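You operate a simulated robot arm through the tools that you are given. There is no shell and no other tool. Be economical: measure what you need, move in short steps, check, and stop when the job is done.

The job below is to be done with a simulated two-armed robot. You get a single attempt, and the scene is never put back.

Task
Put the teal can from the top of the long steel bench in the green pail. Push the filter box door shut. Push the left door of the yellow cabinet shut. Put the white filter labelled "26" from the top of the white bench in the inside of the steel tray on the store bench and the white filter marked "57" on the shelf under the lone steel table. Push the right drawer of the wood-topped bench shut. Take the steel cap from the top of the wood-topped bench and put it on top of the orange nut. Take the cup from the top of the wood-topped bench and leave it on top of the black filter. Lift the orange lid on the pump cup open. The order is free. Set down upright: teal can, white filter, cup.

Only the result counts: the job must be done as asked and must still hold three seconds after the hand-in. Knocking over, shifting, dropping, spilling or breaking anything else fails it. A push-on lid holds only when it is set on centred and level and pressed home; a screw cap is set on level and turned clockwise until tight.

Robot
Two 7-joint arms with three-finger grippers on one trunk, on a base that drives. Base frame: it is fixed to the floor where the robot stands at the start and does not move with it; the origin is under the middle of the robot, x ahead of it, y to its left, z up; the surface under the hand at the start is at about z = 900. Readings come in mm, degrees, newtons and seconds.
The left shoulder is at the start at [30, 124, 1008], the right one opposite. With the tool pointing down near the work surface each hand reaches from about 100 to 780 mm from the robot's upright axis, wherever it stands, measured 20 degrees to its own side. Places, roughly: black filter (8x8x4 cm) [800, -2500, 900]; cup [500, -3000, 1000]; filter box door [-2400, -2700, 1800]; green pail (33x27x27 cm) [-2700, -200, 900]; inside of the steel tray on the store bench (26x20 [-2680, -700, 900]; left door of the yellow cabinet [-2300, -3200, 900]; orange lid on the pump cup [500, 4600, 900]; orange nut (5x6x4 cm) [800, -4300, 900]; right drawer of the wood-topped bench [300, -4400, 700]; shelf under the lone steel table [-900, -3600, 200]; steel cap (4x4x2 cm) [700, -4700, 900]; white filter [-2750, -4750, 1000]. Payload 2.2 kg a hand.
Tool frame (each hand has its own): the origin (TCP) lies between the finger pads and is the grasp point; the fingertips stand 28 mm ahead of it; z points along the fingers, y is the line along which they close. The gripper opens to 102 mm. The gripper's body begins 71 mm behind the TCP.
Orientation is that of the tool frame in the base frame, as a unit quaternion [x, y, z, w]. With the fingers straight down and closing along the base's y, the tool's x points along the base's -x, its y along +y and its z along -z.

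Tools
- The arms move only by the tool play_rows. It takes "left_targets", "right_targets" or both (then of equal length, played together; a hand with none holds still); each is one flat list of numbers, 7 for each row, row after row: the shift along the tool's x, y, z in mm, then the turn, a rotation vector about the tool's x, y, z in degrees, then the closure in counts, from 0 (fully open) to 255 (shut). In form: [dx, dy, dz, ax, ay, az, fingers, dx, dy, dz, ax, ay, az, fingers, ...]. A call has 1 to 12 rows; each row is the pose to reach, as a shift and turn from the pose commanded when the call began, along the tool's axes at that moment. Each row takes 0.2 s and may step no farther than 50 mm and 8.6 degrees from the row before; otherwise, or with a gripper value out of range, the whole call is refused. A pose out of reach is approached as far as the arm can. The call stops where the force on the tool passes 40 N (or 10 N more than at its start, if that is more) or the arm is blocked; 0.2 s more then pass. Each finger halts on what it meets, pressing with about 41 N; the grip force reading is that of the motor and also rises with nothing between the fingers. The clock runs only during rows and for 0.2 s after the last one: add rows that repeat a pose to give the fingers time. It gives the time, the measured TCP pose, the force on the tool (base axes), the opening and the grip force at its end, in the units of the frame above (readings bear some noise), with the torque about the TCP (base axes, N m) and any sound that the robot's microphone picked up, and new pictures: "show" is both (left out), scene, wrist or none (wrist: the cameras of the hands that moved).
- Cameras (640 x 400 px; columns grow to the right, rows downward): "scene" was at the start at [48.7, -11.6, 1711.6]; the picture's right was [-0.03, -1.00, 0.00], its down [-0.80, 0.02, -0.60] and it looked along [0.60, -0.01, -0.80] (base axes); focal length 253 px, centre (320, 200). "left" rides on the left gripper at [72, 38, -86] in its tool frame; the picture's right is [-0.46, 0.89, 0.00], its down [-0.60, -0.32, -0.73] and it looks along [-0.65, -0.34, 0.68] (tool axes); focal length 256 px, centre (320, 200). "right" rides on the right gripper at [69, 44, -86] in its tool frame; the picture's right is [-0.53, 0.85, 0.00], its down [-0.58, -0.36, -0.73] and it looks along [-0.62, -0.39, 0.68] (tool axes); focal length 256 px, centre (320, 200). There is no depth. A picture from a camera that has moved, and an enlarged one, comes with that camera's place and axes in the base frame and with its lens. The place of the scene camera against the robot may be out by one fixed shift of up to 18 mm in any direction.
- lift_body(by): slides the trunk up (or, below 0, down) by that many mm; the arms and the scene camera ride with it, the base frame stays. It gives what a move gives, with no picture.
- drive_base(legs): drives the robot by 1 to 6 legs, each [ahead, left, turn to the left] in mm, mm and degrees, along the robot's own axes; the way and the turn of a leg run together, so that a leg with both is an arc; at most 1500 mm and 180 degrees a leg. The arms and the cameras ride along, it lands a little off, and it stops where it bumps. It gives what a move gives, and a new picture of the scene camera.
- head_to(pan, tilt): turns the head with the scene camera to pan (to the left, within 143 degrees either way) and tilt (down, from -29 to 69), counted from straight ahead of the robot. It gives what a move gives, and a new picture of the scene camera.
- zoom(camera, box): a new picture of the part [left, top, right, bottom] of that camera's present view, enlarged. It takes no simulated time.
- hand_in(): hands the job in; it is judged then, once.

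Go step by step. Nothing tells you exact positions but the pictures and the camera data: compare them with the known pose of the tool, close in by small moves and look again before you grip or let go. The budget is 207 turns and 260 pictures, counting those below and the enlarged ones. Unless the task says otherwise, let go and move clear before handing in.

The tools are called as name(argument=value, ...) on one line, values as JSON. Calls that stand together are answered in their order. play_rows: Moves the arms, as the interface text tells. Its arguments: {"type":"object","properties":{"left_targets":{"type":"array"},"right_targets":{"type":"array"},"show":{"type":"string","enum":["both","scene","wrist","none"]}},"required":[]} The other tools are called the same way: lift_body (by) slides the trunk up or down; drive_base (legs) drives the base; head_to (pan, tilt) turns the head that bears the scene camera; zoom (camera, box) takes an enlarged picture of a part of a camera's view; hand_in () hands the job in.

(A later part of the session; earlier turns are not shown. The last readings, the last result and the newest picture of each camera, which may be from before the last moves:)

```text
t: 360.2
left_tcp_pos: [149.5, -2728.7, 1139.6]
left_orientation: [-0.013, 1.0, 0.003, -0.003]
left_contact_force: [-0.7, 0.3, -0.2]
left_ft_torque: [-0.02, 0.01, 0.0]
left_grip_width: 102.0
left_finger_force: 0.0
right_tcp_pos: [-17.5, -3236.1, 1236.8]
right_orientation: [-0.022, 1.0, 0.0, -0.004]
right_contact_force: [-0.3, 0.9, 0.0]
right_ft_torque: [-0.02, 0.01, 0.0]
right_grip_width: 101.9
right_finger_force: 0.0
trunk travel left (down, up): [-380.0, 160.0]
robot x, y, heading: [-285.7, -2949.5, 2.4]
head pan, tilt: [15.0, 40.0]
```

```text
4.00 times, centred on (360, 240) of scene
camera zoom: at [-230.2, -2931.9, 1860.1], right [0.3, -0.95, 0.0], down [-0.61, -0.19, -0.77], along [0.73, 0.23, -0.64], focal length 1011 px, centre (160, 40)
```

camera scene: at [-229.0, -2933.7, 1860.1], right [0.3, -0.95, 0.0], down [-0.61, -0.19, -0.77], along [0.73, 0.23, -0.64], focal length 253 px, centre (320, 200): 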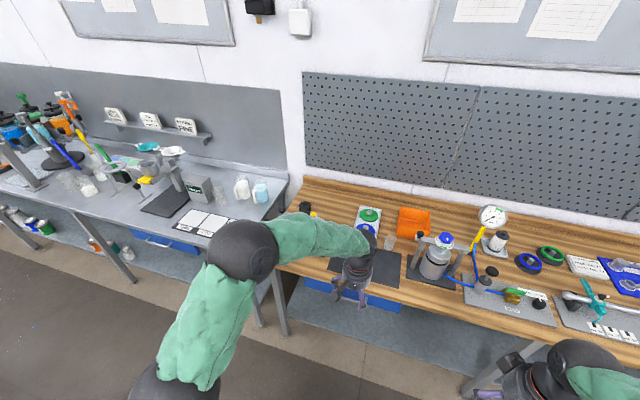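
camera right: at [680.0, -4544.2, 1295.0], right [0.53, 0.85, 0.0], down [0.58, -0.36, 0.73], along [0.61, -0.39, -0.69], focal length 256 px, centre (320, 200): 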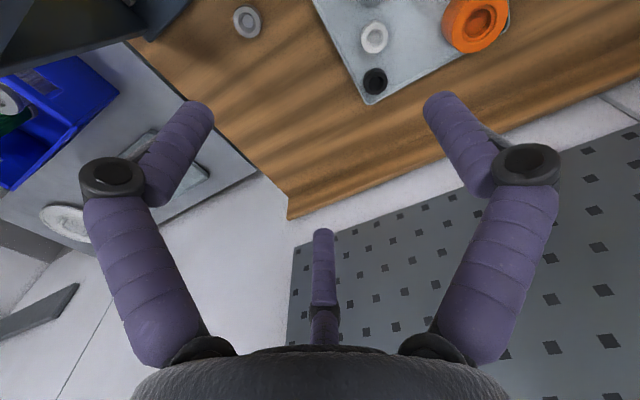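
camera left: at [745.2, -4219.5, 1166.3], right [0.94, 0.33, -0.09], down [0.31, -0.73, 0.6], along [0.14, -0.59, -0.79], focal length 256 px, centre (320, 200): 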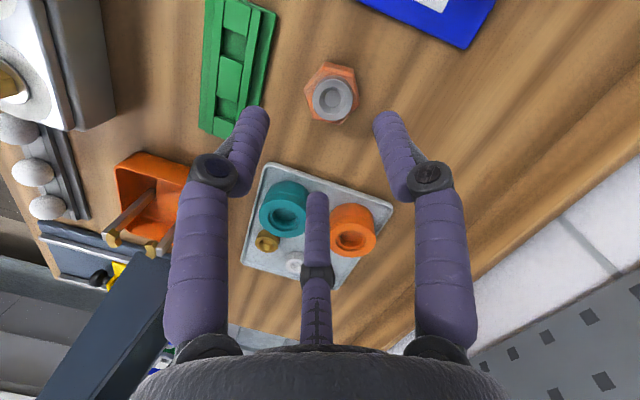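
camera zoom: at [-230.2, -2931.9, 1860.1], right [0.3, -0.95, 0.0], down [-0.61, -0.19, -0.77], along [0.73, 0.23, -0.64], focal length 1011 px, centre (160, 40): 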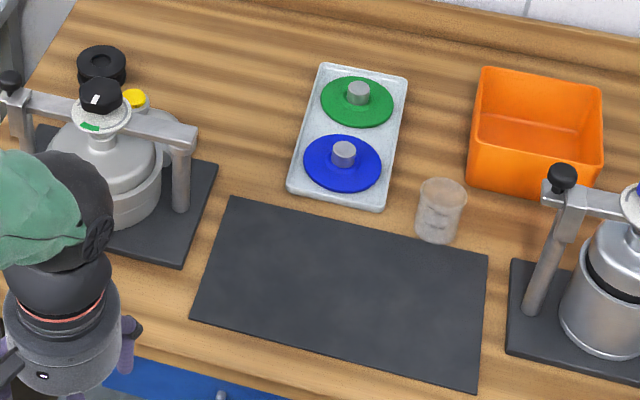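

The cup stands near [612, -3010] with its rim at z ≈ 988, and the black ring filter is near [755, -2540], behind a vessel. I'm raising the hand and driving up to the cup.

play_rows(left_targets=[0, 0, -40, 0, 0, 0, 0, 0, 0, -70, 0, 0, 0, 0], show="none")

drive_base(legs=[[0, -140, -2.4], [320, 0, 0]])

```text
t: 360.8
left_tcp_pos: [151.5, -2729.4, 1212.3]
left_orientation: [-0.013, 1.0, 0.004, -0.003]
left_contact_force: [0.1, 0.7, 0.0]
left_ft_torque: [0.03, -0.02, 0.01]
left_grip_width: 102.1
left_finger_force: 0.0
right_tcp_pos: [-15.9, -3238.8, 1236.0]
right_orientation: [-0.022, 1.0, 0.001, -0.004]
right_contact_force: [-0.2, -0.9, 1.2]
right_ft_torque: [0.01, 0.0, 0.03]
right_grip_width: 102.0
right_finger_force: 0.1
trunk travel left (down, up): [-380.0, 160.0]
robot x, y, heading: [-288.5, -2946.1, 2.4]
head pan, tilt: [15.0, 40.0]
```

```text
t: 363.8
left_tcp_pos: [484.1, -2890.5, 1211.5]
left_orientation: [0.009, 1.0, 0.003, -0.004]
left_contact_force: [-0.1, 0.0, 0.1]
left_ft_torque: [-0.01, 0.04, -0.01]
left_grip_width: 102.1
left_finger_force: 0.2
right_tcp_pos: [291.7, -3391.3, 1236.4]
right_orientation: [0.001, 1.0, 0.0, -0.004]
right_contact_force: [-1.1, -0.2, 0.6]
right_ft_torque: [0.02, 0.04, 0.0]
right_grip_width: 101.8
right_finger_force: 0.1
trunk travel left (down, up): [-380.0, 160.0]
robot x, y, heading: [35.1, -3084.3, -0.2]
head pan, tilt: [15.0, 40.0]
camera scene: at [94.0, -3077.5, 1860.1], right [0.26, -0.97, 0.0], down [-0.62, -0.16, -0.77], along [0.74, 0.2, -0.64], focal length 253 px, centre (320, 200)
```

scene: 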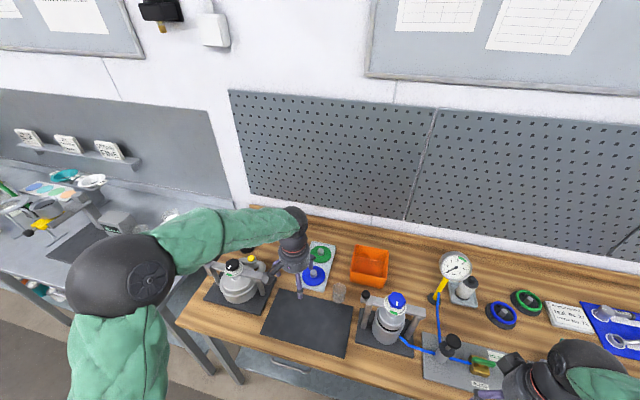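

Moving the left hand above the cup.

play_rows(left_targets=[-26, -24, 10, 0, 0, 0, 0, -52, -48, 25, 0, 0, 0, 0, -78, -72, 50, 0, 0, 0, 0, -104, -96, 80, 0, 0, 0, 0, -128, -120, 110, 0, 0, 0, 0, -128, -120, 110, 0, 0, 0, 0], show="wrist")

```text
t: 365.2
left_tcp_pos: [608.2, -3010.4, 1095.0]
left_orientation: [0.009, 1.0, 0.003, -0.003]
left_contact_force: [0.0, -0.2, -0.4]
left_ft_torque: [-0.01, -0.05, -0.01]
left_grip_width: 101.7
left_finger_force: 0.1
right_tcp_pos: [290.7, -3391.1, 1237.2]
right_orientation: [0.001, 1.0, 0.001, -0.004]
right_contact_force: [-0.8, 0.0, 1.2]
right_ft_torque: [0.0, -0.01, -0.05]
right_grip_width: 102.3
right_finger_force: 0.1
trunk travel left (down, up): [-380.0, 160.0]
robot x, y, heading: [37.2, -3091.0, -0.1]
head pan, tilt: [15.0, 40.0]
camera left: at [535.3, -2971.8, 1182.4], right [0.48, 0.88, 0.0], down [0.6, -0.33, 0.73], along [0.64, -0.35, -0.69], focal length 256 px, centre (320, 200)
```

left: 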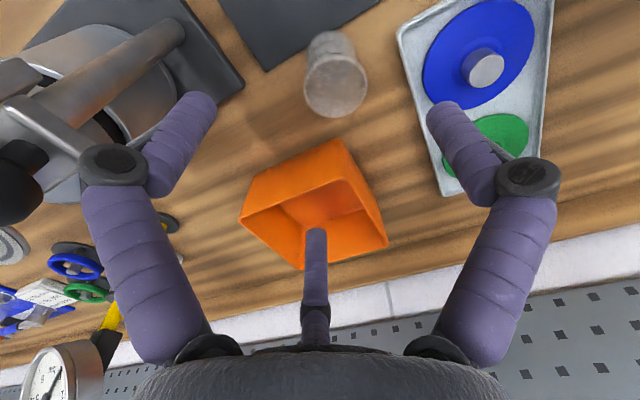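

The cup's rim centre is at [612, -2999]. Lowering over it.

play_rows(left_targets=[-4, 11, 40, 0, 0, 0, 30, -4, 11, 80, 0, 0, 0, 30, -4, 11, 110, 0, 0, 0, 30, -4, 11, 127, 0, 0, 0, 30, -4, 11, 127, 0, 0, 0, 30], show="wrist")

```text
t: 366.4
left_tcp_pos: [609.5, -3000.4, 970.8]
left_orientation: [0.009, 1.0, 0.003, -0.003]
left_contact_force: [-0.1, 0.2, -0.8]
left_ft_torque: [-0.01, 0.01, -0.02]
left_grip_width: 89.8
left_finger_force: 0.1
right_tcp_pos: [290.5, -3391.7, 1236.1]
right_orientation: [0.0, 1.0, 0.001, -0.004]
right_contact_force: [0.8, 0.7, -1.1]
right_ft_torque: [-0.02, 0.02, 0.0]
right_grip_width: 102.4
right_finger_force: 0.1
trunk travel left (down, up): [-380.0, 160.0]
robot x, y, heading: [38.4, -3087.4, -0.4]
head pan, tilt: [15.0, 40.0]
camera left: at [539.0, -2961.0, 1057.7], right [0.48, 0.88, 0.0], down [0.6, -0.33, 0.72], along [0.64, -0.35, -0.69], focal length 256 px, centre (320, 200)
```

left: 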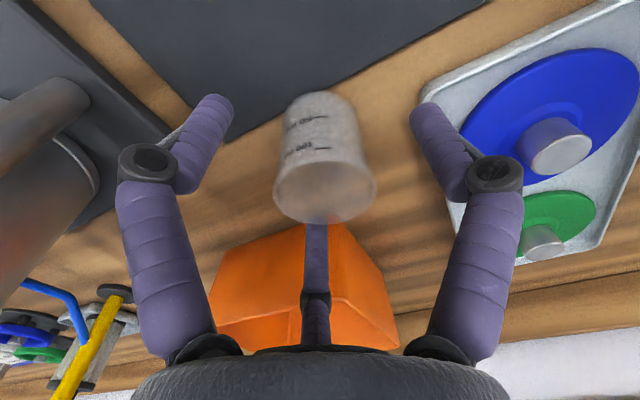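

The rim is a bit lower than expected (z ≈ 965). I'm lowering 20 mm more, closing, and lifting.

play_rows(left_targets=[-8, -1, 12, 0, 0, 0, 30, -8, -1, 20, 0, 0, 0, 30, -8, -1, 20, 0, 0, 0, 220, -8, -1, 20, 0, 0, 0, 220, -8, -1, 20, 0, 0, 0, 220, -8, -1, 20, 0, 0, 0, 220, -8, -1, 0, 0, 0, 0, 220, -8, -1, -40, 0, 0, 0, 220], show="wrist")

```text
t: 368.2
left_tcp_pos: [617.6, -3000.6, 1013.1]
left_orientation: [0.01, 1.0, 0.004, -0.004]
left_contact_force: [-0.4, -1.0, -0.3]
left_ft_torque: [-0.02, -0.02, 0.0]
left_grip_width: 48.9
left_finger_force: 40.6
right_tcp_pos: [290.8, -3391.3, 1238.3]
right_orientation: [0.0, 1.0, 0.002, -0.004]
right_contact_force: [-0.4, -0.3, -0.3]
right_ft_torque: [0.0, -0.02, -0.01]
right_grip_width: 102.0
right_finger_force: 0.0
trunk travel left (down, up): [-380.0, 160.0]
robot x, y, heading: [35.4, -3086.8, -0.5]
head pan, tilt: [15.0, 40.0]
camera left: at [545.8, -2962.1, 1100.3], right [0.48, 0.88, 0.0], down [0.6, -0.33, 0.72], along [0.64, -0.35, -0.69], focal length 256 px, centre (320, 200)
```

left: 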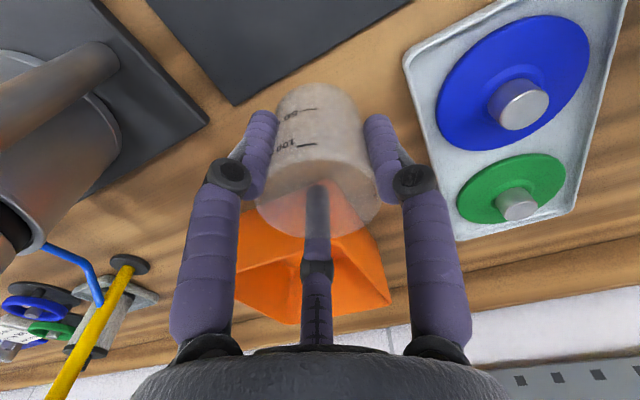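

The cup is held (49 mm). I'm raising it, extending beyond the vessels, then driving left to the black filter.

play_rows(left_targets=[0, 0, -45, 0, 0, 0, 220, 0, 0, -90, 0, 0, 0, 220, 0, 0, -110, 0, 0, 0, 220, -45, 0, -110, 0, 0, 0, 220, -80, 0, -110, 0, 0, 0, 220], show="none")

drive_base(legs=[[55, 0, 0.5], [0, 400, 0]])

zoom(camera="left", box=[0, 0, 640, 400])

```text
t: 369.4
left_tcp_pos: [699.6, -3003.5, 1122.3]
left_orientation: [0.009, 1.0, 0.004, -0.003]
left_contact_force: [-0.6, 0.8, 0.3]
left_ft_torque: [0.01, -0.01, -0.01]
left_grip_width: 48.6
left_finger_force: 41.2
right_tcp_pos: [291.9, -3392.3, 1237.3]
right_orientation: [0.0, 1.0, 0.001, -0.005]
right_contact_force: [0.2, 0.8, 0.0]
right_ft_torque: [0.02, 0.02, 0.01]
right_grip_width: 102.0
right_finger_force: 0.1
trunk travel left (down, up): [-380.0, 160.0]
robot x, y, heading: [36.6, -3087.9, -0.1]
head pan, tilt: [15.0, 40.0]
```

```text
t: 372.5
left_tcp_pos: [752.3, -2600.6, 1121.6]
left_orientation: [0.008, 1.0, 0.004, -0.003]
left_contact_force: [-0.1, 0.6, 0.6]
left_ft_torque: [0.04, -0.02, -0.01]
left_grip_width: 48.5
left_finger_force: 41.3
right_tcp_pos: [345.5, -2988.6, 1238.0]
right_orientation: [-0.001, 1.0, 0.001, -0.004]
right_contact_force: [0.3, 1.1, 0.5]
right_ft_torque: [-0.03, 0.02, 0.02]
right_grip_width: 102.1
right_finger_force: 0.1
trunk travel left (down, up): [-380.0, 160.0]
robot x, y, heading: [85.9, -2691.0, -0.1]
head pan, tilt: [15.0, 40.0]
camera scene: at [146.8, -2675.1, 1860.1], right [0.26, -0.97, 0.0], down [-0.62, -0.17, -0.77], along [0.74, 0.2, -0.64], focal length 253 px, centre (320, 200)
```

scene: 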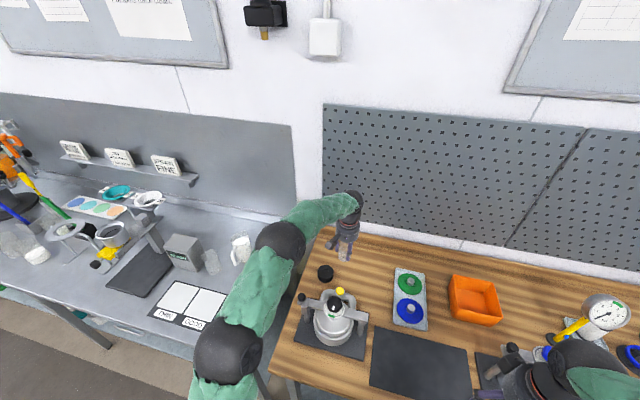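

```text
1.00 times, centred on (320, 200) of left (not enlarged: the box is as wide or as high as the picture)
camera zoom: at [679.9, -2562.0, 1209.3], right [0.48, 0.88, 0.0], down [0.6, -0.33, 0.73], along [0.64, -0.34, -0.69], focal length 256 px, centre (320, 200)
```

zoom: 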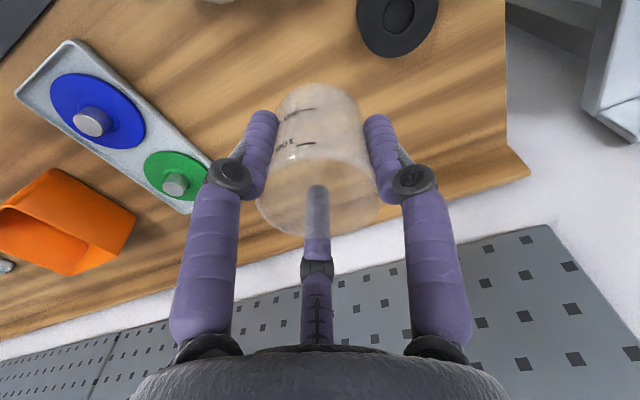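

The filter is at about [758, -2525]. I'm moving the cup over it and lowering partway.

play_rows(left_targets=[-2, 38, 0, 0, 0, 0, 220, -5, 75, 0, 0, 0, 0, 220, -5, 75, 40, 0, 0, 0, 220, -5, 75, 75, 0, 0, 0, 220, -5, 75, 75, 0, 0, 0, 220], show="both")

```text
t: 373.7
left_tcp_pos: [757.6, -2526.5, 1047.7]
left_orientation: [0.008, 1.0, 0.005, -0.003]
left_contact_force: [0.1, 0.1, -0.6]
left_ft_torque: [0.03, -0.01, 0.0]
left_grip_width: 48.3
left_finger_force: 41.0
right_tcp_pos: [344.4, -2989.2, 1236.4]
right_orientation: [-0.001, 1.0, 0.001, -0.005]
right_contact_force: [-0.8, -0.3, 0.3]
right_ft_torque: [0.0, -0.03, -0.01]
right_grip_width: 102.1
right_finger_force: 0.0
trunk travel left (down, up): [-380.0, 160.0]
robot x, y, heading: [89.3, -2689.1, -0.3]
head pan, tilt: [15.0, 40.0]
camera scene: at [146.1, -2676.4, 1860.1], right [0.26, -0.97, 0.0], down [-0.62, -0.17, -0.77], along [0.74, 0.2, -0.64], focal length 253 px, centre (320, 200)
camera left: at [684.9, -2487.1, 1135.0], right [0.48, 0.88, 0.0], down [0.6, -0.33, 0.73], along [0.64, -0.34, -0.69], focal length 256 px, centre (320, 200)
```

scene: 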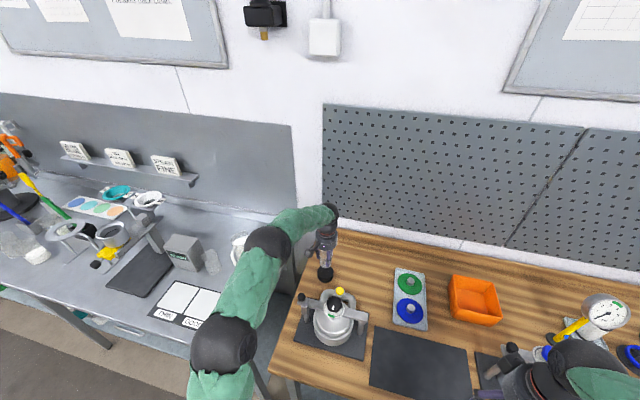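
left: 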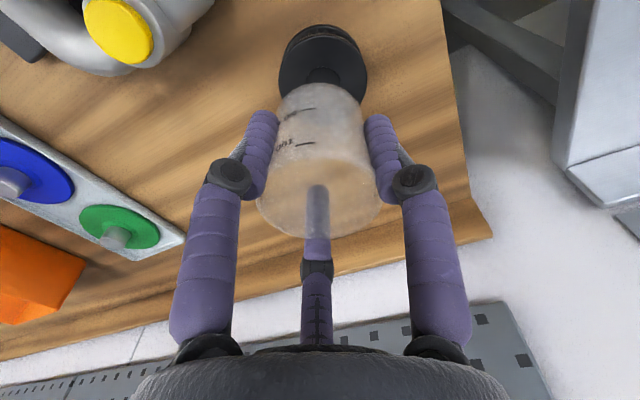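

A small correction of −6 mm in x and +7 mm in y, then lowering toward the filter.

play_rows(left_targets=[6, 7, 20, 0, 0, 0, 220, 6, 7, 45, 0, 0, 0, 220, 6, 7, 45, 0, 0, 0, 220], show="wrist")

```text
t: 374.5
left_tcp_pos: [751.3, -2516.3, 1004.2]
left_orientation: [0.008, 1.0, 0.003, -0.002]
left_contact_force: [0.8, 0.7, -0.2]
left_ft_torque: [0.01, 0.03, 0.01]
left_grip_width: 48.4
left_finger_force: 41.2
right_tcp_pos: [345.2, -2989.1, 1238.1]
right_orientation: [-0.001, 1.0, 0.001, -0.004]
right_contact_force: [-0.4, 0.2, -0.1]
right_ft_torque: [-0.03, -0.01, -0.01]
right_grip_width: 101.9
right_finger_force: 0.0
trunk travel left (down, up): [-380.0, 160.0]
robot x, y, heading: [91.5, -2691.2, 0.1]
head pan, tilt: [15.0, 40.0]
camera left: at [679.2, -2478.3, 1091.2], right [0.48, 0.88, 0.0], down [0.6, -0.33, 0.73], along [0.64, -0.34, -0.69], focal length 256 px, centre (320, 200)
```

left: 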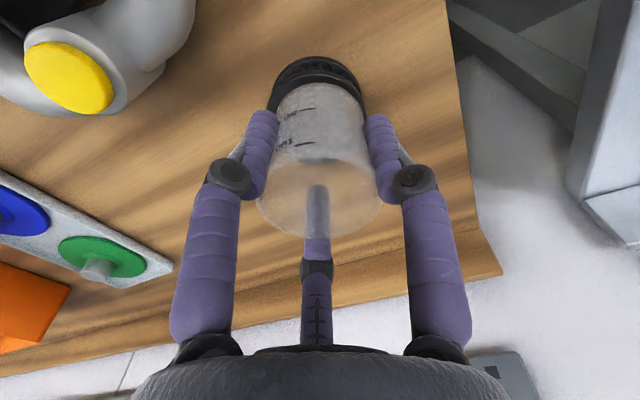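

Centred over the filter. Lowering gently until contact.

play_rows(left_targets=[2, 0, 6, 0, 0, 0, 220, 2, 0, 10, 0, 0, 0, 220, 2, 0, 14, 0, 0, 0, 220, 2, 0, 17, 0, 0, 0, 220, 2, 0, 20, 0, 0, 0, 220, 2, 0, 23, 0, 0, 0, 220, 2, 0, 26, 0, 0, 0, 220, 2, 0, 29, 0, 0, 0, 220, 2, 0, 32, 0, 0, 0, 220, 2, 0, 35, 0, 0, 0, 220, 2, 0, 38, 0, 0, 0, 220], show="wrist")

```text
t: 376.6
left_tcp_pos: [753.3, -2517.8, 980.3]
left_orientation: [0.007, 1.0, 0.004, 0.003]
left_contact_force: [-9.3, -2.0, 19.3]
left_ft_torque: [-0.25, 0.59, -0.06]
left_grip_width: 49.2
left_finger_force: 41.2
right_tcp_pos: [344.7, -2989.5, 1237.0]
right_orientation: [-0.001, 1.0, 0.001, -0.004]
right_contact_force: [-0.1, 0.7, 0.5]
right_ft_torque: [-0.02, 0.07, 0.01]
right_grip_width: 102.1
right_finger_force: 0.1
trunk travel left (down, up): [-380.0, 160.0]
robot x, y, heading: [85.3, -2686.6, 0.1]
head pan, tilt: [15.0, 40.0]
stopped in row 10 (left hand): the force on the tool passed its limit at 42 N (the readings are from after the stop); the commanded pose is now the measured one
camera left: at [679.8, -2478.5, 1066.0], right [0.48, 0.88, 0.01], down [0.6, -0.33, 0.73], along [0.65, -0.34, -0.68], focal length 256 px, centre (320, 200)
```

left: 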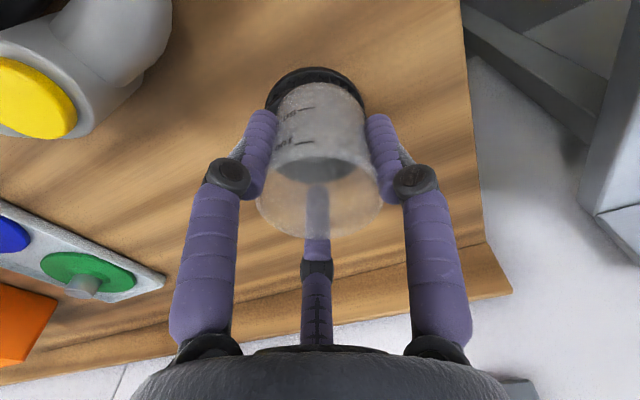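

Contact made and centred. I'm easing, opening and lifting clear.

play_rows(left_targets=[0, 0, -2, 0, 0, 0, 220, 0, 0, -2, 0, 0, 0, 160, 0, 0, -2, 0, 0, 0, 120, 0, 0, -2, 0, 0, 0, 80, 0, 0, -2, 0, 0, 0, 40, 0, 0, -2, 0, 0, 0, 40, 0, 0, -40, 0, 0, 0, 40, 0, 0, -85, 0, 0, 0, 40, 0, 0, -120, 0, 0, 0, 40], show="wrist")

```text
t: 378.6
left_tcp_pos: [748.8, -2518.0, 1096.8]
left_orientation: [0.007, 1.0, 0.005, 0.001]
left_contact_force: [-1.0, -0.2, -0.3]
left_ft_torque: [0.0, -0.03, -0.01]
left_grip_width: 86.0
left_finger_force: 0.0
right_tcp_pos: [344.4, -2989.3, 1237.3]
right_orientation: [-0.001, 1.0, 0.001, -0.004]
right_contact_force: [0.1, 0.1, -1.4]
right_ft_torque: [0.01, -0.02, -0.03]
right_grip_width: 101.7
right_finger_force: 0.0
trunk travel left (down, up): [-380.0, 160.0]
robot x, y, heading: [90.7, -2687.4, 0.1]
head pan, tilt: [15.0, 40.0]
camera left: at [676.0, -2479.7, 1182.8], right [0.48, 0.88, 0.01], down [0.6, -0.33, 0.73], along [0.64, -0.34, -0.68], focal length 256 px, centre (320, 200)
```

left: 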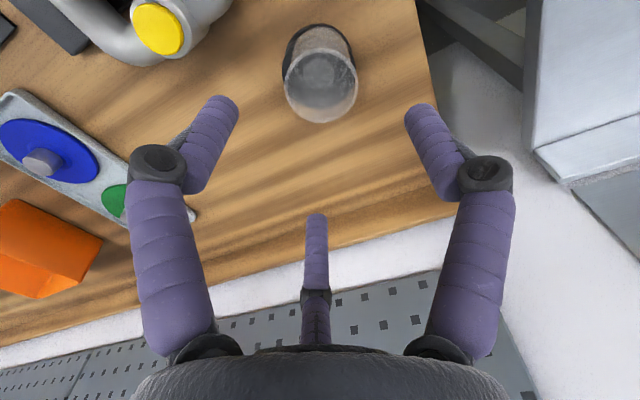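

The cup stands upright on the filter. I'm retracting and heading north toward the pump cup at [500, 4600].

play_rows(left_targets=[0, 0, -45, 0, 0, 0, 40, 0, 0, -90, 0, 0, 0, 40, 45, 0, -100, 0, 0, 0, 0, 90, 0, -100, 0, 0, 0, 0, 135, 0, -100, 0, 0, 0, 0, 180, 0, -100, 0, 0, 0, 0, 225, 0, -100, 0, 0, 0, 0], show="none")

drive_base(legs=[[-260, 0, 0], [0, 1400, 0], [0, 1300, 0], [0, 1300, 0]])

```text
t: 380.2
left_tcp_pos: [524.2, -2515.3, 1195.7]
left_orientation: [0.007, 1.0, 0.004, 0.002]
left_contact_force: [-0.1, -1.1, 0.3]
left_ft_torque: [-0.01, -0.03, -0.02]
left_grip_width: 101.9
left_finger_force: 0.0
right_tcp_pos: [343.2, -2989.6, 1237.2]
right_orientation: [-0.001, 1.0, 0.001, -0.004]
right_contact_force: [-0.7, 0.3, 1.6]
right_ft_torque: [0.01, -0.03, -0.04]
right_grip_width: 101.9
right_finger_force: 0.1
trunk travel left (down, up): [-380.0, 160.0]
robot x, y, heading: [91.9, -2688.7, 0.2]
head pan, tilt: [15.0, 40.0]
```

```text
t: 400.6
left_tcp_pos: [409.9, 1414.7, 1194.3]
left_orientation: [0.026, 1.0, 0.004, 0.002]
left_contact_force: [-0.5, 1.6, 0.6]
left_ft_torque: [-0.01, -0.02, -0.02]
left_grip_width: 102.1
left_finger_force: 0.1
right_tcp_pos: [210.7, 945.2, 1237.3]
right_orientation: [0.018, 1.0, 0.001, -0.003]
right_contact_force: [-0.6, 0.0, -0.3]
right_ft_torque: [0.0, -0.03, 0.0]
right_grip_width: 102.1
right_finger_force: 0.0
trunk travel left (down, up): [-380.0, 160.0]
robot x, y, heading: [-31.1, 1252.8, -2.1]
head pan, tilt: [15.0, 40.0]
camera scene: at [24.0, 1266.0, 1860.1], right [0.22, -0.98, 0.0], down [-0.63, -0.14, -0.77], along [0.75, 0.17, -0.64], focal length 253 px, centre (320, 200)
```

scene: 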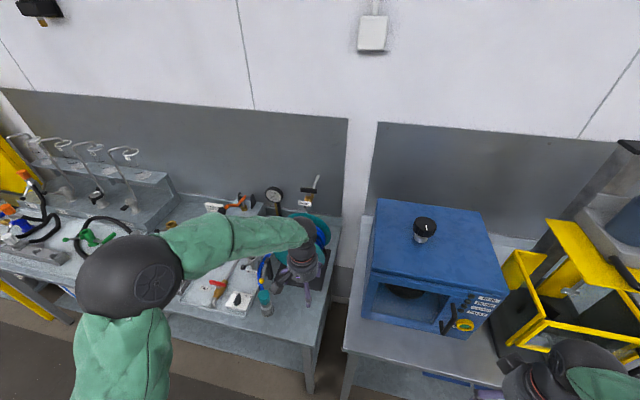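

It drifted toward the bench, so I'm backing off before continuing, with the heading corrected.

drive_base(legs=[[-320, 0, 2.1], [0, 1100, 0], [0, 1100, 0]])

```text
t: 413.4
left_tcp_pos: [60.5, 3657.3, 1194.0]
left_orientation: [0.006, 1.0, 0.005, 0.001]
left_contact_force: [0.2, 0.5, 0.4]
left_ft_torque: [0.02, -0.01, 0.0]
left_grip_width: 101.9
left_finger_force: 0.2
right_tcp_pos: [-119.2, 3183.0, 1237.2]
right_orientation: [-0.001, 1.0, 0.001, -0.005]
right_contact_force: [-0.7, 1.1, -1.0]
right_ft_torque: [-0.01, -0.02, -0.01]
right_grip_width: 101.9
right_finger_force: 0.0
trunk travel left (down, up): [-380.0, 160.0]
robot x, y, heading: [-375.0, 3483.3, 0.0]
head pan, tilt: [15.0, 40.0]
camera scene: at [-318.0, 3496.5, 1860.1], right [0.26, -0.97, 0.0], down [-0.62, -0.17, -0.77], along [0.74, 0.2, -0.64], focal length 253 px, centre (320, 200)
```

scene: 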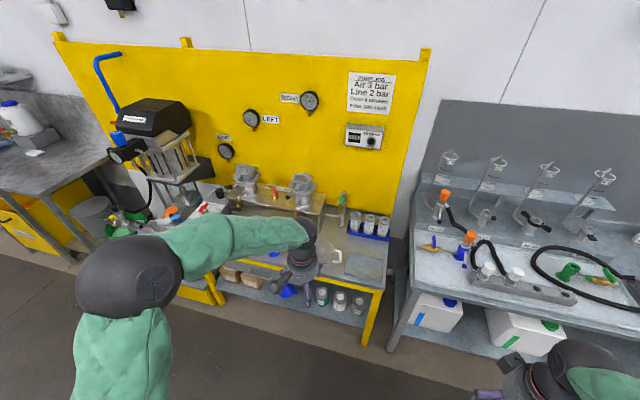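

The orange lid should be the orange bit near the pump at the left. Strafing another 1000 mm left.

drive_base(legs=[[0, 1000, 0]])

head_to(pan=0, tilt=40)

zoom(camera="scene", box=[200, 140, 440, 290])

```text
t: 418.5
left_tcp_pos: [72.1, 4642.8, 1195.5]
left_orientation: [0.014, 1.0, 0.004, 0.001]
left_contact_force: [1.5, 0.4, 0.4]
left_ft_torque: [0.04, 0.02, 0.01]
left_grip_width: 102.1
left_finger_force: 0.1
right_tcp_pos: [-116.1, 4170.7, 1236.5]
right_orientation: [0.007, 1.0, 0.001, -0.004]
right_contact_force: [-0.1, 0.0, 0.1]
right_ft_torque: [-0.05, 0.0, 0.0]
right_grip_width: 102.0
right_finger_force: 0.0
trunk travel left (down, up): [-380.0, 160.0]
robot x, y, heading: [-368.5, 4476.8, -0.8]
head pan, tilt: [15.0, 40.0]
camera scene: at [-310.2, 4487.8, 1860.1], right [0.24, -0.97, 0.0], down [-0.62, -0.16, -0.77], along [0.74, 0.19, -0.64], focal length 253 px, centre (320, 200)
```

scene: 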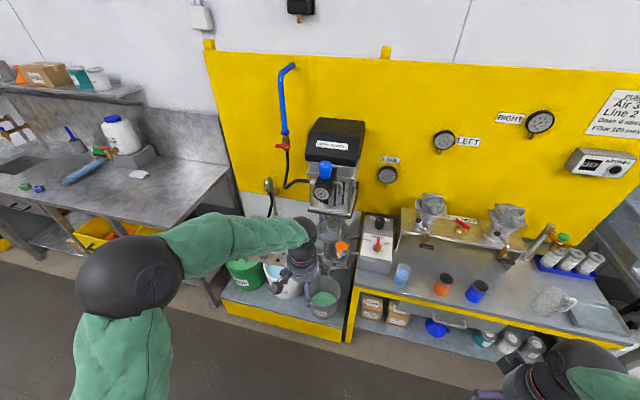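

```text
t: 419.3
left_tcp_pos: [71.3, 4641.8, 1195.4]
left_orientation: [0.014, 1.0, 0.004, 0.001]
left_contact_force: [-0.4, 0.2, 1.5]
left_ft_torque: [0.0, -0.01, 0.01]
left_grip_width: 101.9
left_finger_force: 0.0
right_tcp_pos: [-115.8, 4171.1, 1235.8]
right_orientation: [0.006, 1.0, 0.0, -0.004]
right_contact_force: [-0.1, 0.5, 0.6]
right_ft_torque: [0.01, 0.0, 0.01]
right_grip_width: 102.2
right_finger_force: 0.1
trunk travel left (down, up): [-380.0, 160.0]
robot x, y, heading: [-365.2, 4475.7, -1.1]
head pan, tilt: [0.0, 40.0]
camera scene: at [-307.7, 4465.2, 1860.1], right [-0.01, -1.0, 0.0], down [-0.64, 0.01, -0.77], along [0.77, -0.01, -0.64], focal length 253 px, centre (320, 200)
```

scene: 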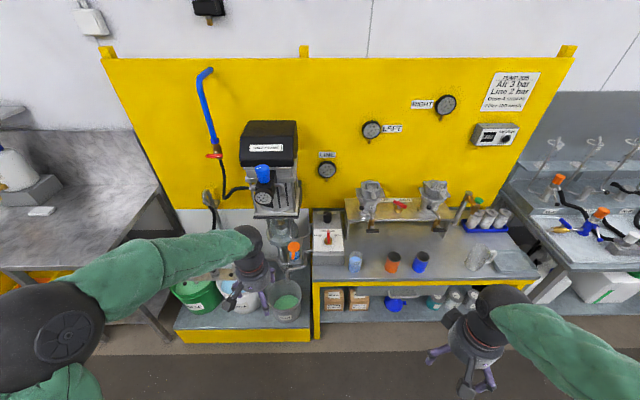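

```text
2.67 times, centred on (320, 215) of scene
camera zoom: at [-307.7, 4465.2, 1860.1], right [-0.01, -1.0, 0.0], down [-0.64, 0.01, -0.77], along [0.77, -0.01, -0.64], focal length 674 px, centre (320, 160)
```

zoom: 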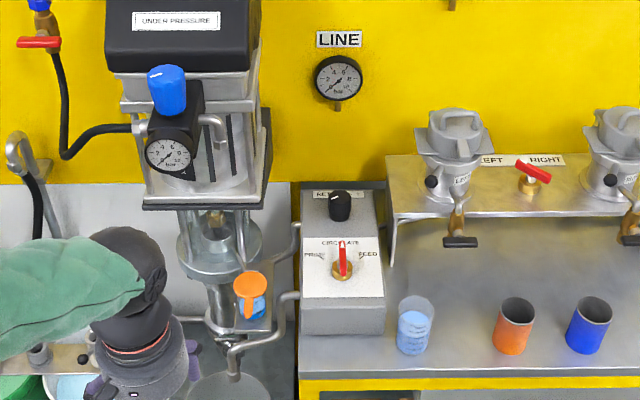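

The orange lid sits on a small pump cup near [460, 4578, 930]. I'm driving 200 mm closer and using the left wrist camera.

drive_base(legs=[[200, 0, 1]])

zoom(camera="left", box=[0, 0, 640, 400])

```text
t: 420.9
left_tcp_pos: [270.5, 4647.5, 1195.5]
left_orientation: [0.007, 1.0, 0.005, 0.001]
left_contact_force: [0.7, -0.4, -0.6]
left_ft_torque: [0.02, 0.07, -0.04]
left_grip_width: 102.2
left_finger_force: 0.1
right_tcp_pos: [90.0, 4172.9, 1236.3]
right_orientation: [-0.001, 1.0, 0.001, -0.005]
right_contact_force: [-0.5, -0.4, -0.9]
right_ft_torque: [-0.01, 0.04, -0.01]
right_grip_width: 102.2
right_finger_force: 0.0
trunk travel left (down, up): [-380.0, 160.0]
robot x, y, heading: [-166.3, 4472.2, -0.0]
head pan, tilt: [0.0, 40.0]
camera scene: at [-106.0, 4464.6, 1860.1], right [0.0, -1.0, 0.0], down [-0.64, 0.0, -0.77], along [0.77, 0.0, -0.64], focal length 253 px, centre (320, 200)
```

scene: 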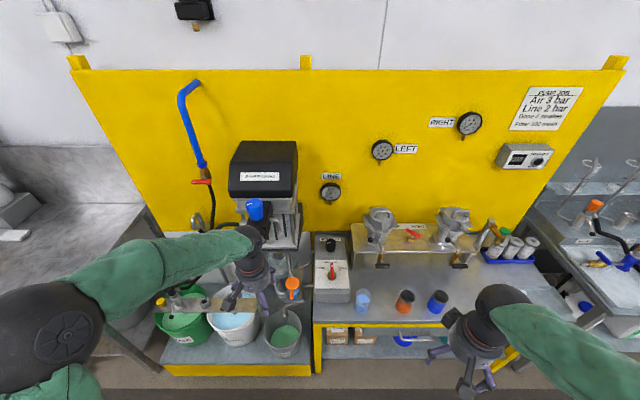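

```text
1.00 times, centred on (320, 200) of left (not enlarged: the box is as wide or as high as the picture)
camera zoom: at [196.9, 4686.0, 1281.1], right [0.48, 0.88, 0.01], down [0.6, -0.33, 0.73], along [0.64, -0.34, -0.68], focal length 256 px, centre (320, 200)
```

zoom: 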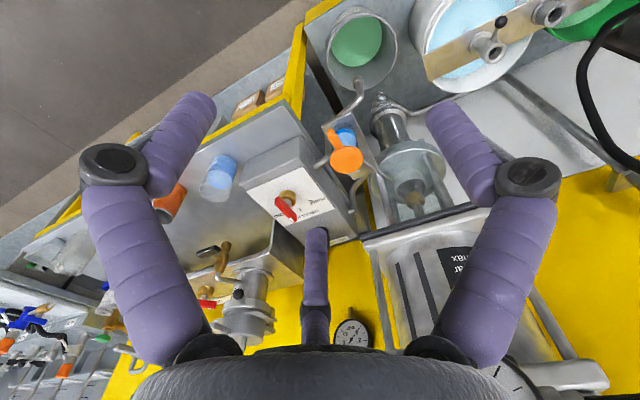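

zoom(camera="left", box=[290, 90, 450, 190])

zoom(camera="scene", box=[250, 240, 350, 340])

```text
4.00 times, centred on (370, 140) of left
camera zoom: at [196.9, 4686.0, 1281.1], right [0.48, 0.88, 0.01], down [0.6, -0.33, 0.73], along [0.64, -0.34, -0.68], focal length 1024 px, centre (120, 440)
```

zoom: 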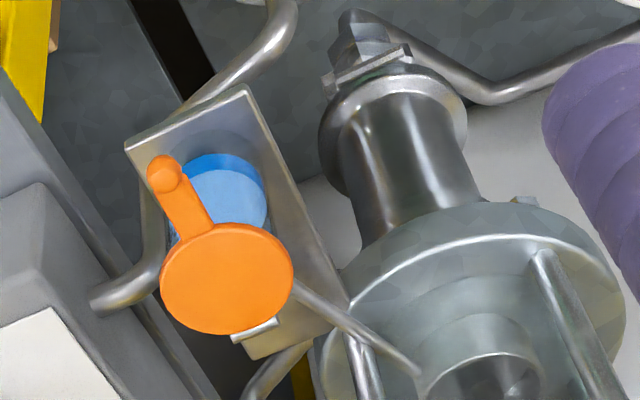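

```text
4.00 times, centred on (300, 290) of scene
camera zoom: at [-106.0, 4464.6, 1860.1], right [0.0, -1.0, 0.0], down [-0.64, 0.0, -0.77], along [0.77, 0.0, -0.64], focal length 1011 px, centre (400, -160)
```

zoom: 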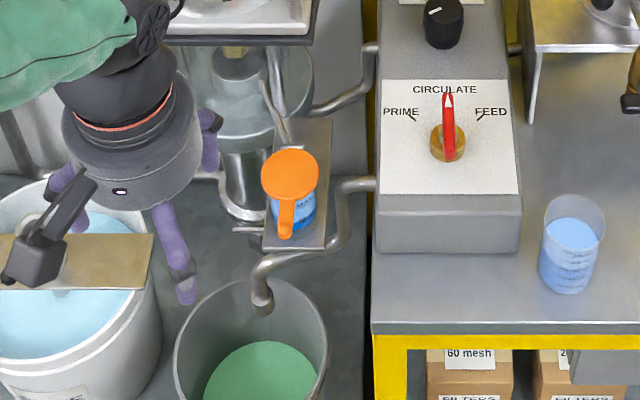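

The lid is hinged at the back (x ≈ 540), with its tab end pointing toward me at about [440, 4582, 865]. I'll lower the trunk and point the closed left fingers forward, to hook under the tab and lift.

lift_body(by=-200)

play_rows(left_targets=[0, -6, 14, 0, -8.2, 0, 255, 0, -12, 28, 0, -16.4, 0, 255, 0, -18, 42, 0, -24.6, 0, 255, 0, -24, 56, 0, -32.8, 0, 255, 0, -30, 70, 0, -41, 0, 255, 0, -36, 84, 0, -49.2, 0, 255, 0, -42, 98, 0, -57.4, 0, 255, 0, -48, 112, 0, -65.6, 0, 255, 0, -54, 126, 0, -73.8, 0, 255, 0, -60, 140, 0, -82, 0, 255, 0, -65, 160, 0, -90, 0, 255], show="both")

```text
t: 423.0
left_tcp_pos: [269.2, 4646.8, 995.5]
left_orientation: [0.007, 1.0, 0.004, 0.001]
left_contact_force: [0.2, -0.1, -0.4]
left_ft_torque: [0.02, -0.01, 0.02]
left_grip_width: 102.2
left_finger_force: 0.1
right_tcp_pos: [88.4, 4171.5, 1036.1]
right_orientation: [-0.001, 1.0, 0.001, -0.005]
right_contact_force: [-0.1, -0.5, -0.6]
right_ft_torque: [0.0, -0.02, 0.0]
right_grip_width: 102.4
right_finger_force: 0.0
trunk travel left (down, up): [-180.0, 360.0]
robot x, y, heading: [-165.2, 4470.3, 0.2]
head pan, tilt: [0.0, 40.0]
```

```text
t: 425.6
left_tcp_pos: [314.0, 4550.4, 974.6]
left_orientation: [-0.057, 0.61, 0.012, 0.79]
left_contact_force: [-0.8, -0.2, -0.2]
left_ft_torque: [-0.01, -0.03, -0.01]
left_grip_width: 2.2
left_finger_force: 31.5
left hand out of reach, approached as far as the arm can: row 8, 9, 10, 11
right_tcp_pos: [88.1, 4173.9, 1036.8]
right_orientation: [-0.001, 1.0, -0.001, -0.005]
right_contact_force: [-1.3, 0.0, 0.1]
right_ft_torque: [-0.04, 0.0, 0.01]
right_grip_width: 101.8
right_finger_force: 0.1
trunk travel left (down, up): [-180.0, 360.0]
robot x, y, heading: [-169.8, 4472.8, -0.3]
head pan, tilt: [0.0, 40.0]
stopped in row 11 (left hand): the arm was blocked; the commanded pose is now the measured one
camera scene: at [-108.7, 4465.0, 1660.2], right [0.0, -1.0, 0.0], down [-0.64, 0.0, -0.77], along [0.77, 0.0, -0.64], focal length 253 px, centre (320, 200)
camera left: at [244.9, 4576.0, 879.8], right [-0.2, 0.9, 0.38], down [-0.83, -0.36, 0.43], along [0.52, -0.23, 0.82], focal length 256 px, centre (320, 200)
```

scene: 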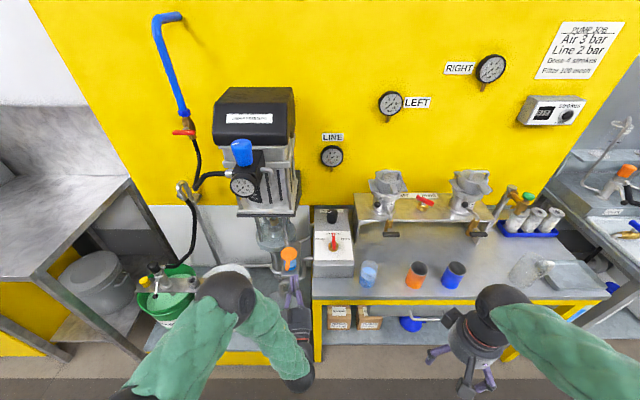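
left: 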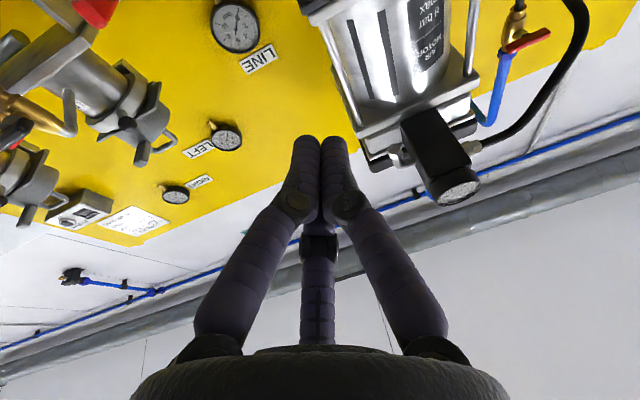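

The left elbow got blocked by equipment on that side. I'm backing straight off and looking.

drive_base(legs=[[-220, 0, 0]])

head_to(pan=12, tilt=45)

```text
t: 427.4
left_tcp_pos: [89.9, 4549.7, 973.2]
left_orientation: [-0.056, 0.61, 0.01, 0.79]
left_contact_force: [-0.2, -0.2, 0.1]
left_ft_torque: [-0.01, 0.03, 0.01]
left_grip_width: 2.3
left_finger_force: 31.3
right_tcp_pos: [-138.1, 4172.2, 1037.3]
right_orientation: [0.002, 1.0, 0.0, -0.005]
right_contact_force: [-0.5, 0.2, 0.1]
right_ft_torque: [-0.01, -0.03, 0.03]
right_grip_width: 102.1
right_finger_force: 0.0
trunk travel left (down, up): [-180.0, 360.0]
robot x, y, heading: [-392.7, 4471.7, -0.3]
head pan, tilt: [0.0, 40.0]
camera scene: at [-333.7, 4464.8, 1660.2], right [0.0, -1.0, 0.0], down [-0.64, 0.0, -0.77], along [0.77, 0.0, -0.64], focal length 253 px, centre (320, 200)
```

scene: 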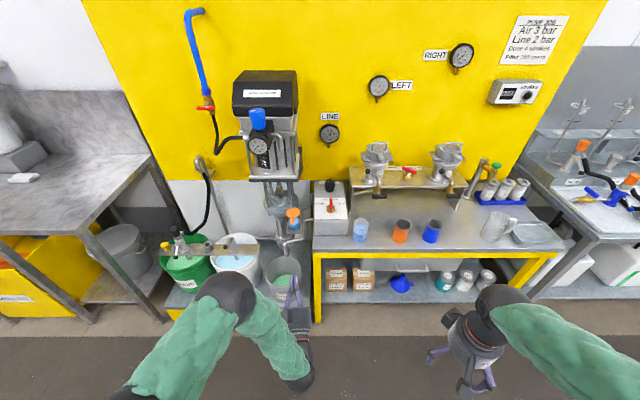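

```text
t: 428.1
left_tcp_pos: [89.0, 4549.8, 973.3]
left_orientation: [-0.055, 0.612, 0.01, 0.789]
left_contact_force: [-1.2, -0.2, -0.3]
left_ft_torque: [0.0, 0.0, 0.02]
left_grip_width: 1.9
left_finger_force: 31.4
right_tcp_pos: [-137.9, 4172.9, 1037.8]
right_orientation: [0.0, 1.0, 0.0, -0.005]
right_contact_force: [-0.3, 0.0, -0.5]
right_ft_torque: [0.01, 0.0, 0.01]
right_grip_width: 102.0
right_finger_force: 0.0
trunk travel left (down, up): [-180.0, 360.0]
robot x, y, heading: [-390.6, 4476.5, -0.5]
head pan, tilt: [12.0, 45.0]
camera scene: at [-337.6, 4481.7, 1652.9], right [0.2, -0.98, 0.0], down [-0.69, -0.14, -0.71], along [0.69, 0.14, -0.71], focal length 253 px, centre (320, 200)
```

scene: 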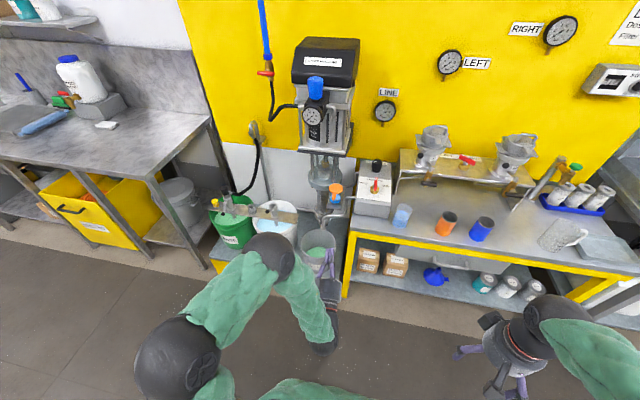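

Nothing was disturbed. I'll change tactics and grip the tab with the hand pitched about 45° forward-down, so I'm unwinding to that pose, with the trunk raised again.

lift_body(by=180)

play_rows(left_targets=[-10, 0, 0, 0, 7.4, 0, 255, -20, 0, 0, 0, 14.8, 0, 255, -30, 0, 0, 0, 22.2, 0, 255, -35, 0, 0, 0, 29.6, 0, 255, -40, 0, 0, 0, 37, 0, 200, -45, 0, 0, 0, 44.4, 0, 150, -50, 0, 0, 0, 51.8, 0, 120, -50, 0, 0, 0, 59, 0, 120], show="scene")

```text
t: 430.1
left_tcp_pos: [90.6, 4549.9, 1153.4]
left_orientation: [-0.055, 0.611, 0.009, 0.789]
left_contact_force: [0.7, 0.9, 0.4]
left_ft_torque: [-0.02, 0.02, 0.02]
left_grip_width: 2.1
left_finger_force: 31.7
right_tcp_pos: [-137.3, 4173.0, 1216.0]
right_orientation: [0.001, 1.0, 0.001, -0.005]
right_contact_force: [-0.1, -0.3, -0.7]
right_ft_torque: [0.06, 0.03, 0.01]
right_grip_width: 102.0
right_finger_force: 0.0
trunk travel left (down, up): [-360.0, 180.0]
robot x, y, heading: [-392.0, 4474.6, -0.3]
head pan, tilt: [12.0, 45.0]
```

```text
t: 431.9
left_tcp_pos: [77.2, 4550.5, 1201.4]
left_orientation: [-0.053, 0.921, -0.018, 0.385]
left_contact_force: [0.0, -0.2, 0.8]
left_ft_torque: [-0.01, -0.02, -0.02]
left_grip_width: 53.9
left_finger_force: 0.2
right_tcp_pos: [-137.1, 4173.9, 1216.8]
right_orientation: [0.0, 1.0, 0.001, -0.004]
right_contact_force: [-0.5, 0.0, -0.2]
right_ft_torque: [0.01, 0.0, -0.01]
right_grip_width: 101.8
right_finger_force: 0.1
trunk travel left (down, up): [-360.0, 180.0]
robot x, y, heading: [-392.0, 4474.8, -0.2]
head pan, tilt: [12.0, 45.0]
camera scene: at [-336.9, 4481.8, 1832.8], right [0.2, -0.98, 0.0], down [-0.69, -0.14, -0.71], along [0.69, 0.14, -0.71], focal length 253 px, centre (320, 200)
```

scene: 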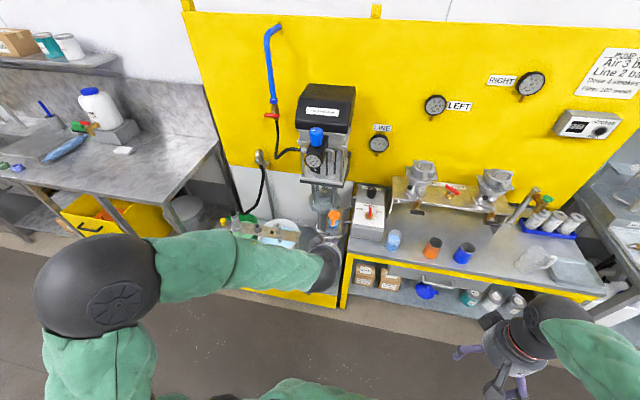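

Good posture with the hand pitched 45°. I'm removing the small roll, driving in, and lowering with the trunk to keep the arm's shape.

play_rows(left_targets=[0, 16, 0, 0, 0, 3.2, 120, 0, 32, 0, 0, 0, 6.4, 120], show="none")

drive_base(legs=[[230, 0, 0.2]])

lift_body(by=-200)

zoom(camera="left", box=[0, 0, 640, 400])

```text
t: 432.5
left_tcp_pos: [73.5, 4586.0, 1196.0]
left_orientation: [-0.002, 0.922, 0.003, 0.387]
left_contact_force: [0.3, 0.2, 0.6]
left_ft_torque: [0.0, -0.03, 0.01]
left_grip_width: 54.0
left_finger_force: 0.0
right_tcp_pos: [-137.9, 4173.4, 1217.0]
right_orientation: [0.001, 1.0, 0.001, -0.004]
right_contact_force: [-0.3, -0.3, 0.0]
right_ft_torque: [0.01, -0.03, 0.0]
right_grip_width: 102.0
right_finger_force: 0.1
trunk travel left (down, up): [-360.0, 180.0]
robot x, y, heading: [-393.2, 4473.8, -0.1]
head pan, tilt: [12.0, 45.0]
```

```text
t: 434.2
left_tcp_pos: [302.7, 4585.7, 1196.2]
left_orientation: [-0.003, 0.923, 0.004, 0.385]
left_contact_force: [0.7, -0.2, 0.4]
left_ft_torque: [0.0, 0.02, 0.01]
left_grip_width: 53.9
left_finger_force: 0.1
right_tcp_pos: [92.1, 4173.5, 1216.8]
right_orientation: [-0.001, 1.0, 0.001, -0.006]
right_contact_force: [0.2, 0.1, 0.5]
right_ft_torque: [0.01, -0.03, -0.01]
right_grip_width: 102.1
right_finger_force: 0.1
trunk travel left (down, up): [-360.0, 180.0]
robot x, y, heading: [-165.9, 4476.1, -0.1]
head pan, tilt: [12.0, 45.0]
camera scene: at [-108.6, 4481.5, 1832.8], right [0.21, -0.98, 0.0], down [-0.69, -0.15, -0.71], along [0.69, 0.15, -0.71], focal length 253 px, centre (320, 200)
```

scene: 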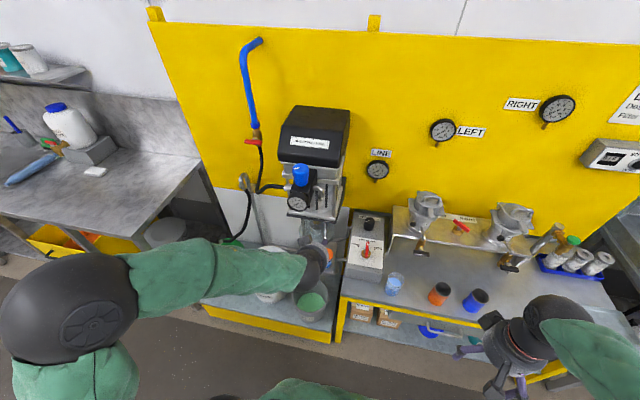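

```text
t: 436.4
left_tcp_pos: [302.8, 4586.6, 996.2]
left_orientation: [-0.002, 0.922, 0.003, 0.387]
left_contact_force: [-0.1, 0.1, -0.1]
left_ft_torque: [-0.02, -0.01, 0.01]
left_grip_width: 54.0
left_finger_force: 0.0
right_tcp_pos: [91.2, 4172.7, 1017.4]
right_orientation: [-0.002, 1.0, 0.0, -0.004]
right_contact_force: [0.0, -0.4, 0.4]
right_ft_torque: [0.02, -0.01, 0.0]
right_grip_width: 101.9
right_finger_force: 0.1
trunk travel left (down, up): [-160.0, 380.0]
robot x, y, heading: [-164.6, 4473.8, 0.1]
head pan, tilt: [12.0, 45.0]
```

```text
1.00 times, centred on (320, 200) of left (not enlarged: the box is as wide or as high as the picture)
camera zoom: at [188.2, 4622.6, 1005.9], right [0.32, 0.89, 0.34], down [-0.09, -0.32, 0.94], along [0.94, -0.33, -0.02], focal length 256 px, centre (320, 200)
```

zoom: 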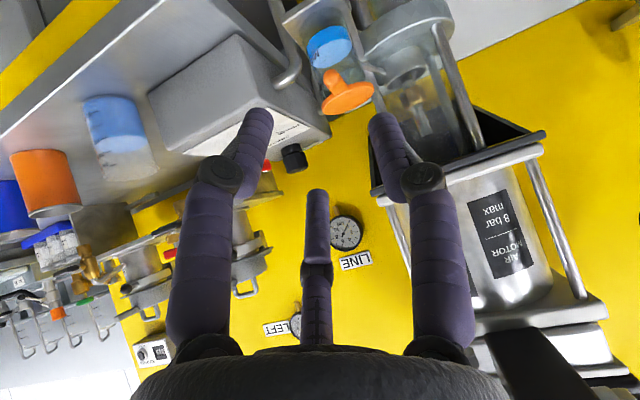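

I'm zooming on the lid and tab.

zoom(camera="left", box=[270, 10, 430, 130])

```text
3.33 times, centred on (350, 70) of left
camera zoom: at [188.2, 4622.6, 1005.9], right [0.32, 0.89, 0.34], down [-0.09, -0.32, 0.94], along [0.94, -0.33, -0.02], focal length 853 px, centre (220, 633)
```

zoom: 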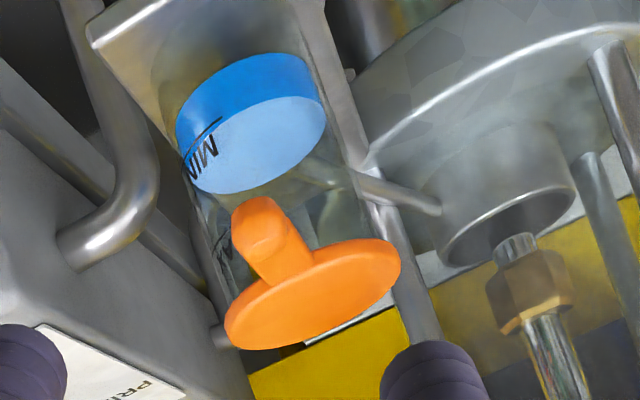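

By triangulation from both wrist views, the lid disc is at [480, 4592, 904] and the tab end at [418, 4592, 900], with the hinge at x ≈ 513. I'm advancing the open fingers toward the tab.

play_rows(left_targets=[-5, 2, 35, 0, 0, 0, 120, -9, 4, 70, 0, 0, 0, 120, -12, 5, 105, 0, 0, 0, 120, -12, 5, 105, 0, 0, 0, 120], show="wrist")

```text
t: 437.4
left_tcp_pos: [383.0, 4595.5, 929.9]
left_orientation: [-0.004, 0.922, 0.005, 0.386]
left_contact_force: [-0.8, -0.3, 1.2]
left_ft_torque: [-0.03, 0.0, 0.0]
left_grip_width: 53.9
left_finger_force: 0.1
right_tcp_pos: [91.3, 4173.1, 1016.6]
right_orientation: [-0.001, 1.0, 0.001, -0.005]
right_contact_force: [-0.2, 0.3, -0.7]
right_ft_torque: [-0.02, -0.03, 0.02]
right_grip_width: 102.0
right_finger_force: 0.0
trunk travel left (down, up): [-160.0, 380.0]
robot x, y, heading: [-164.8, 4473.8, 0.2]
head pan, tilt: [12.0, 45.0]
camera left: at [270.4, 4631.5, 939.7], right [0.32, 0.89, 0.34], down [-0.1, -0.32, 0.94], along [0.94, -0.33, -0.02], focal length 256 px, centre (320, 200)
```

left: 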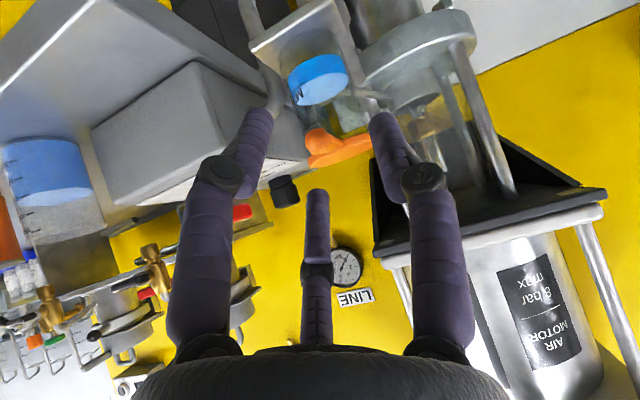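

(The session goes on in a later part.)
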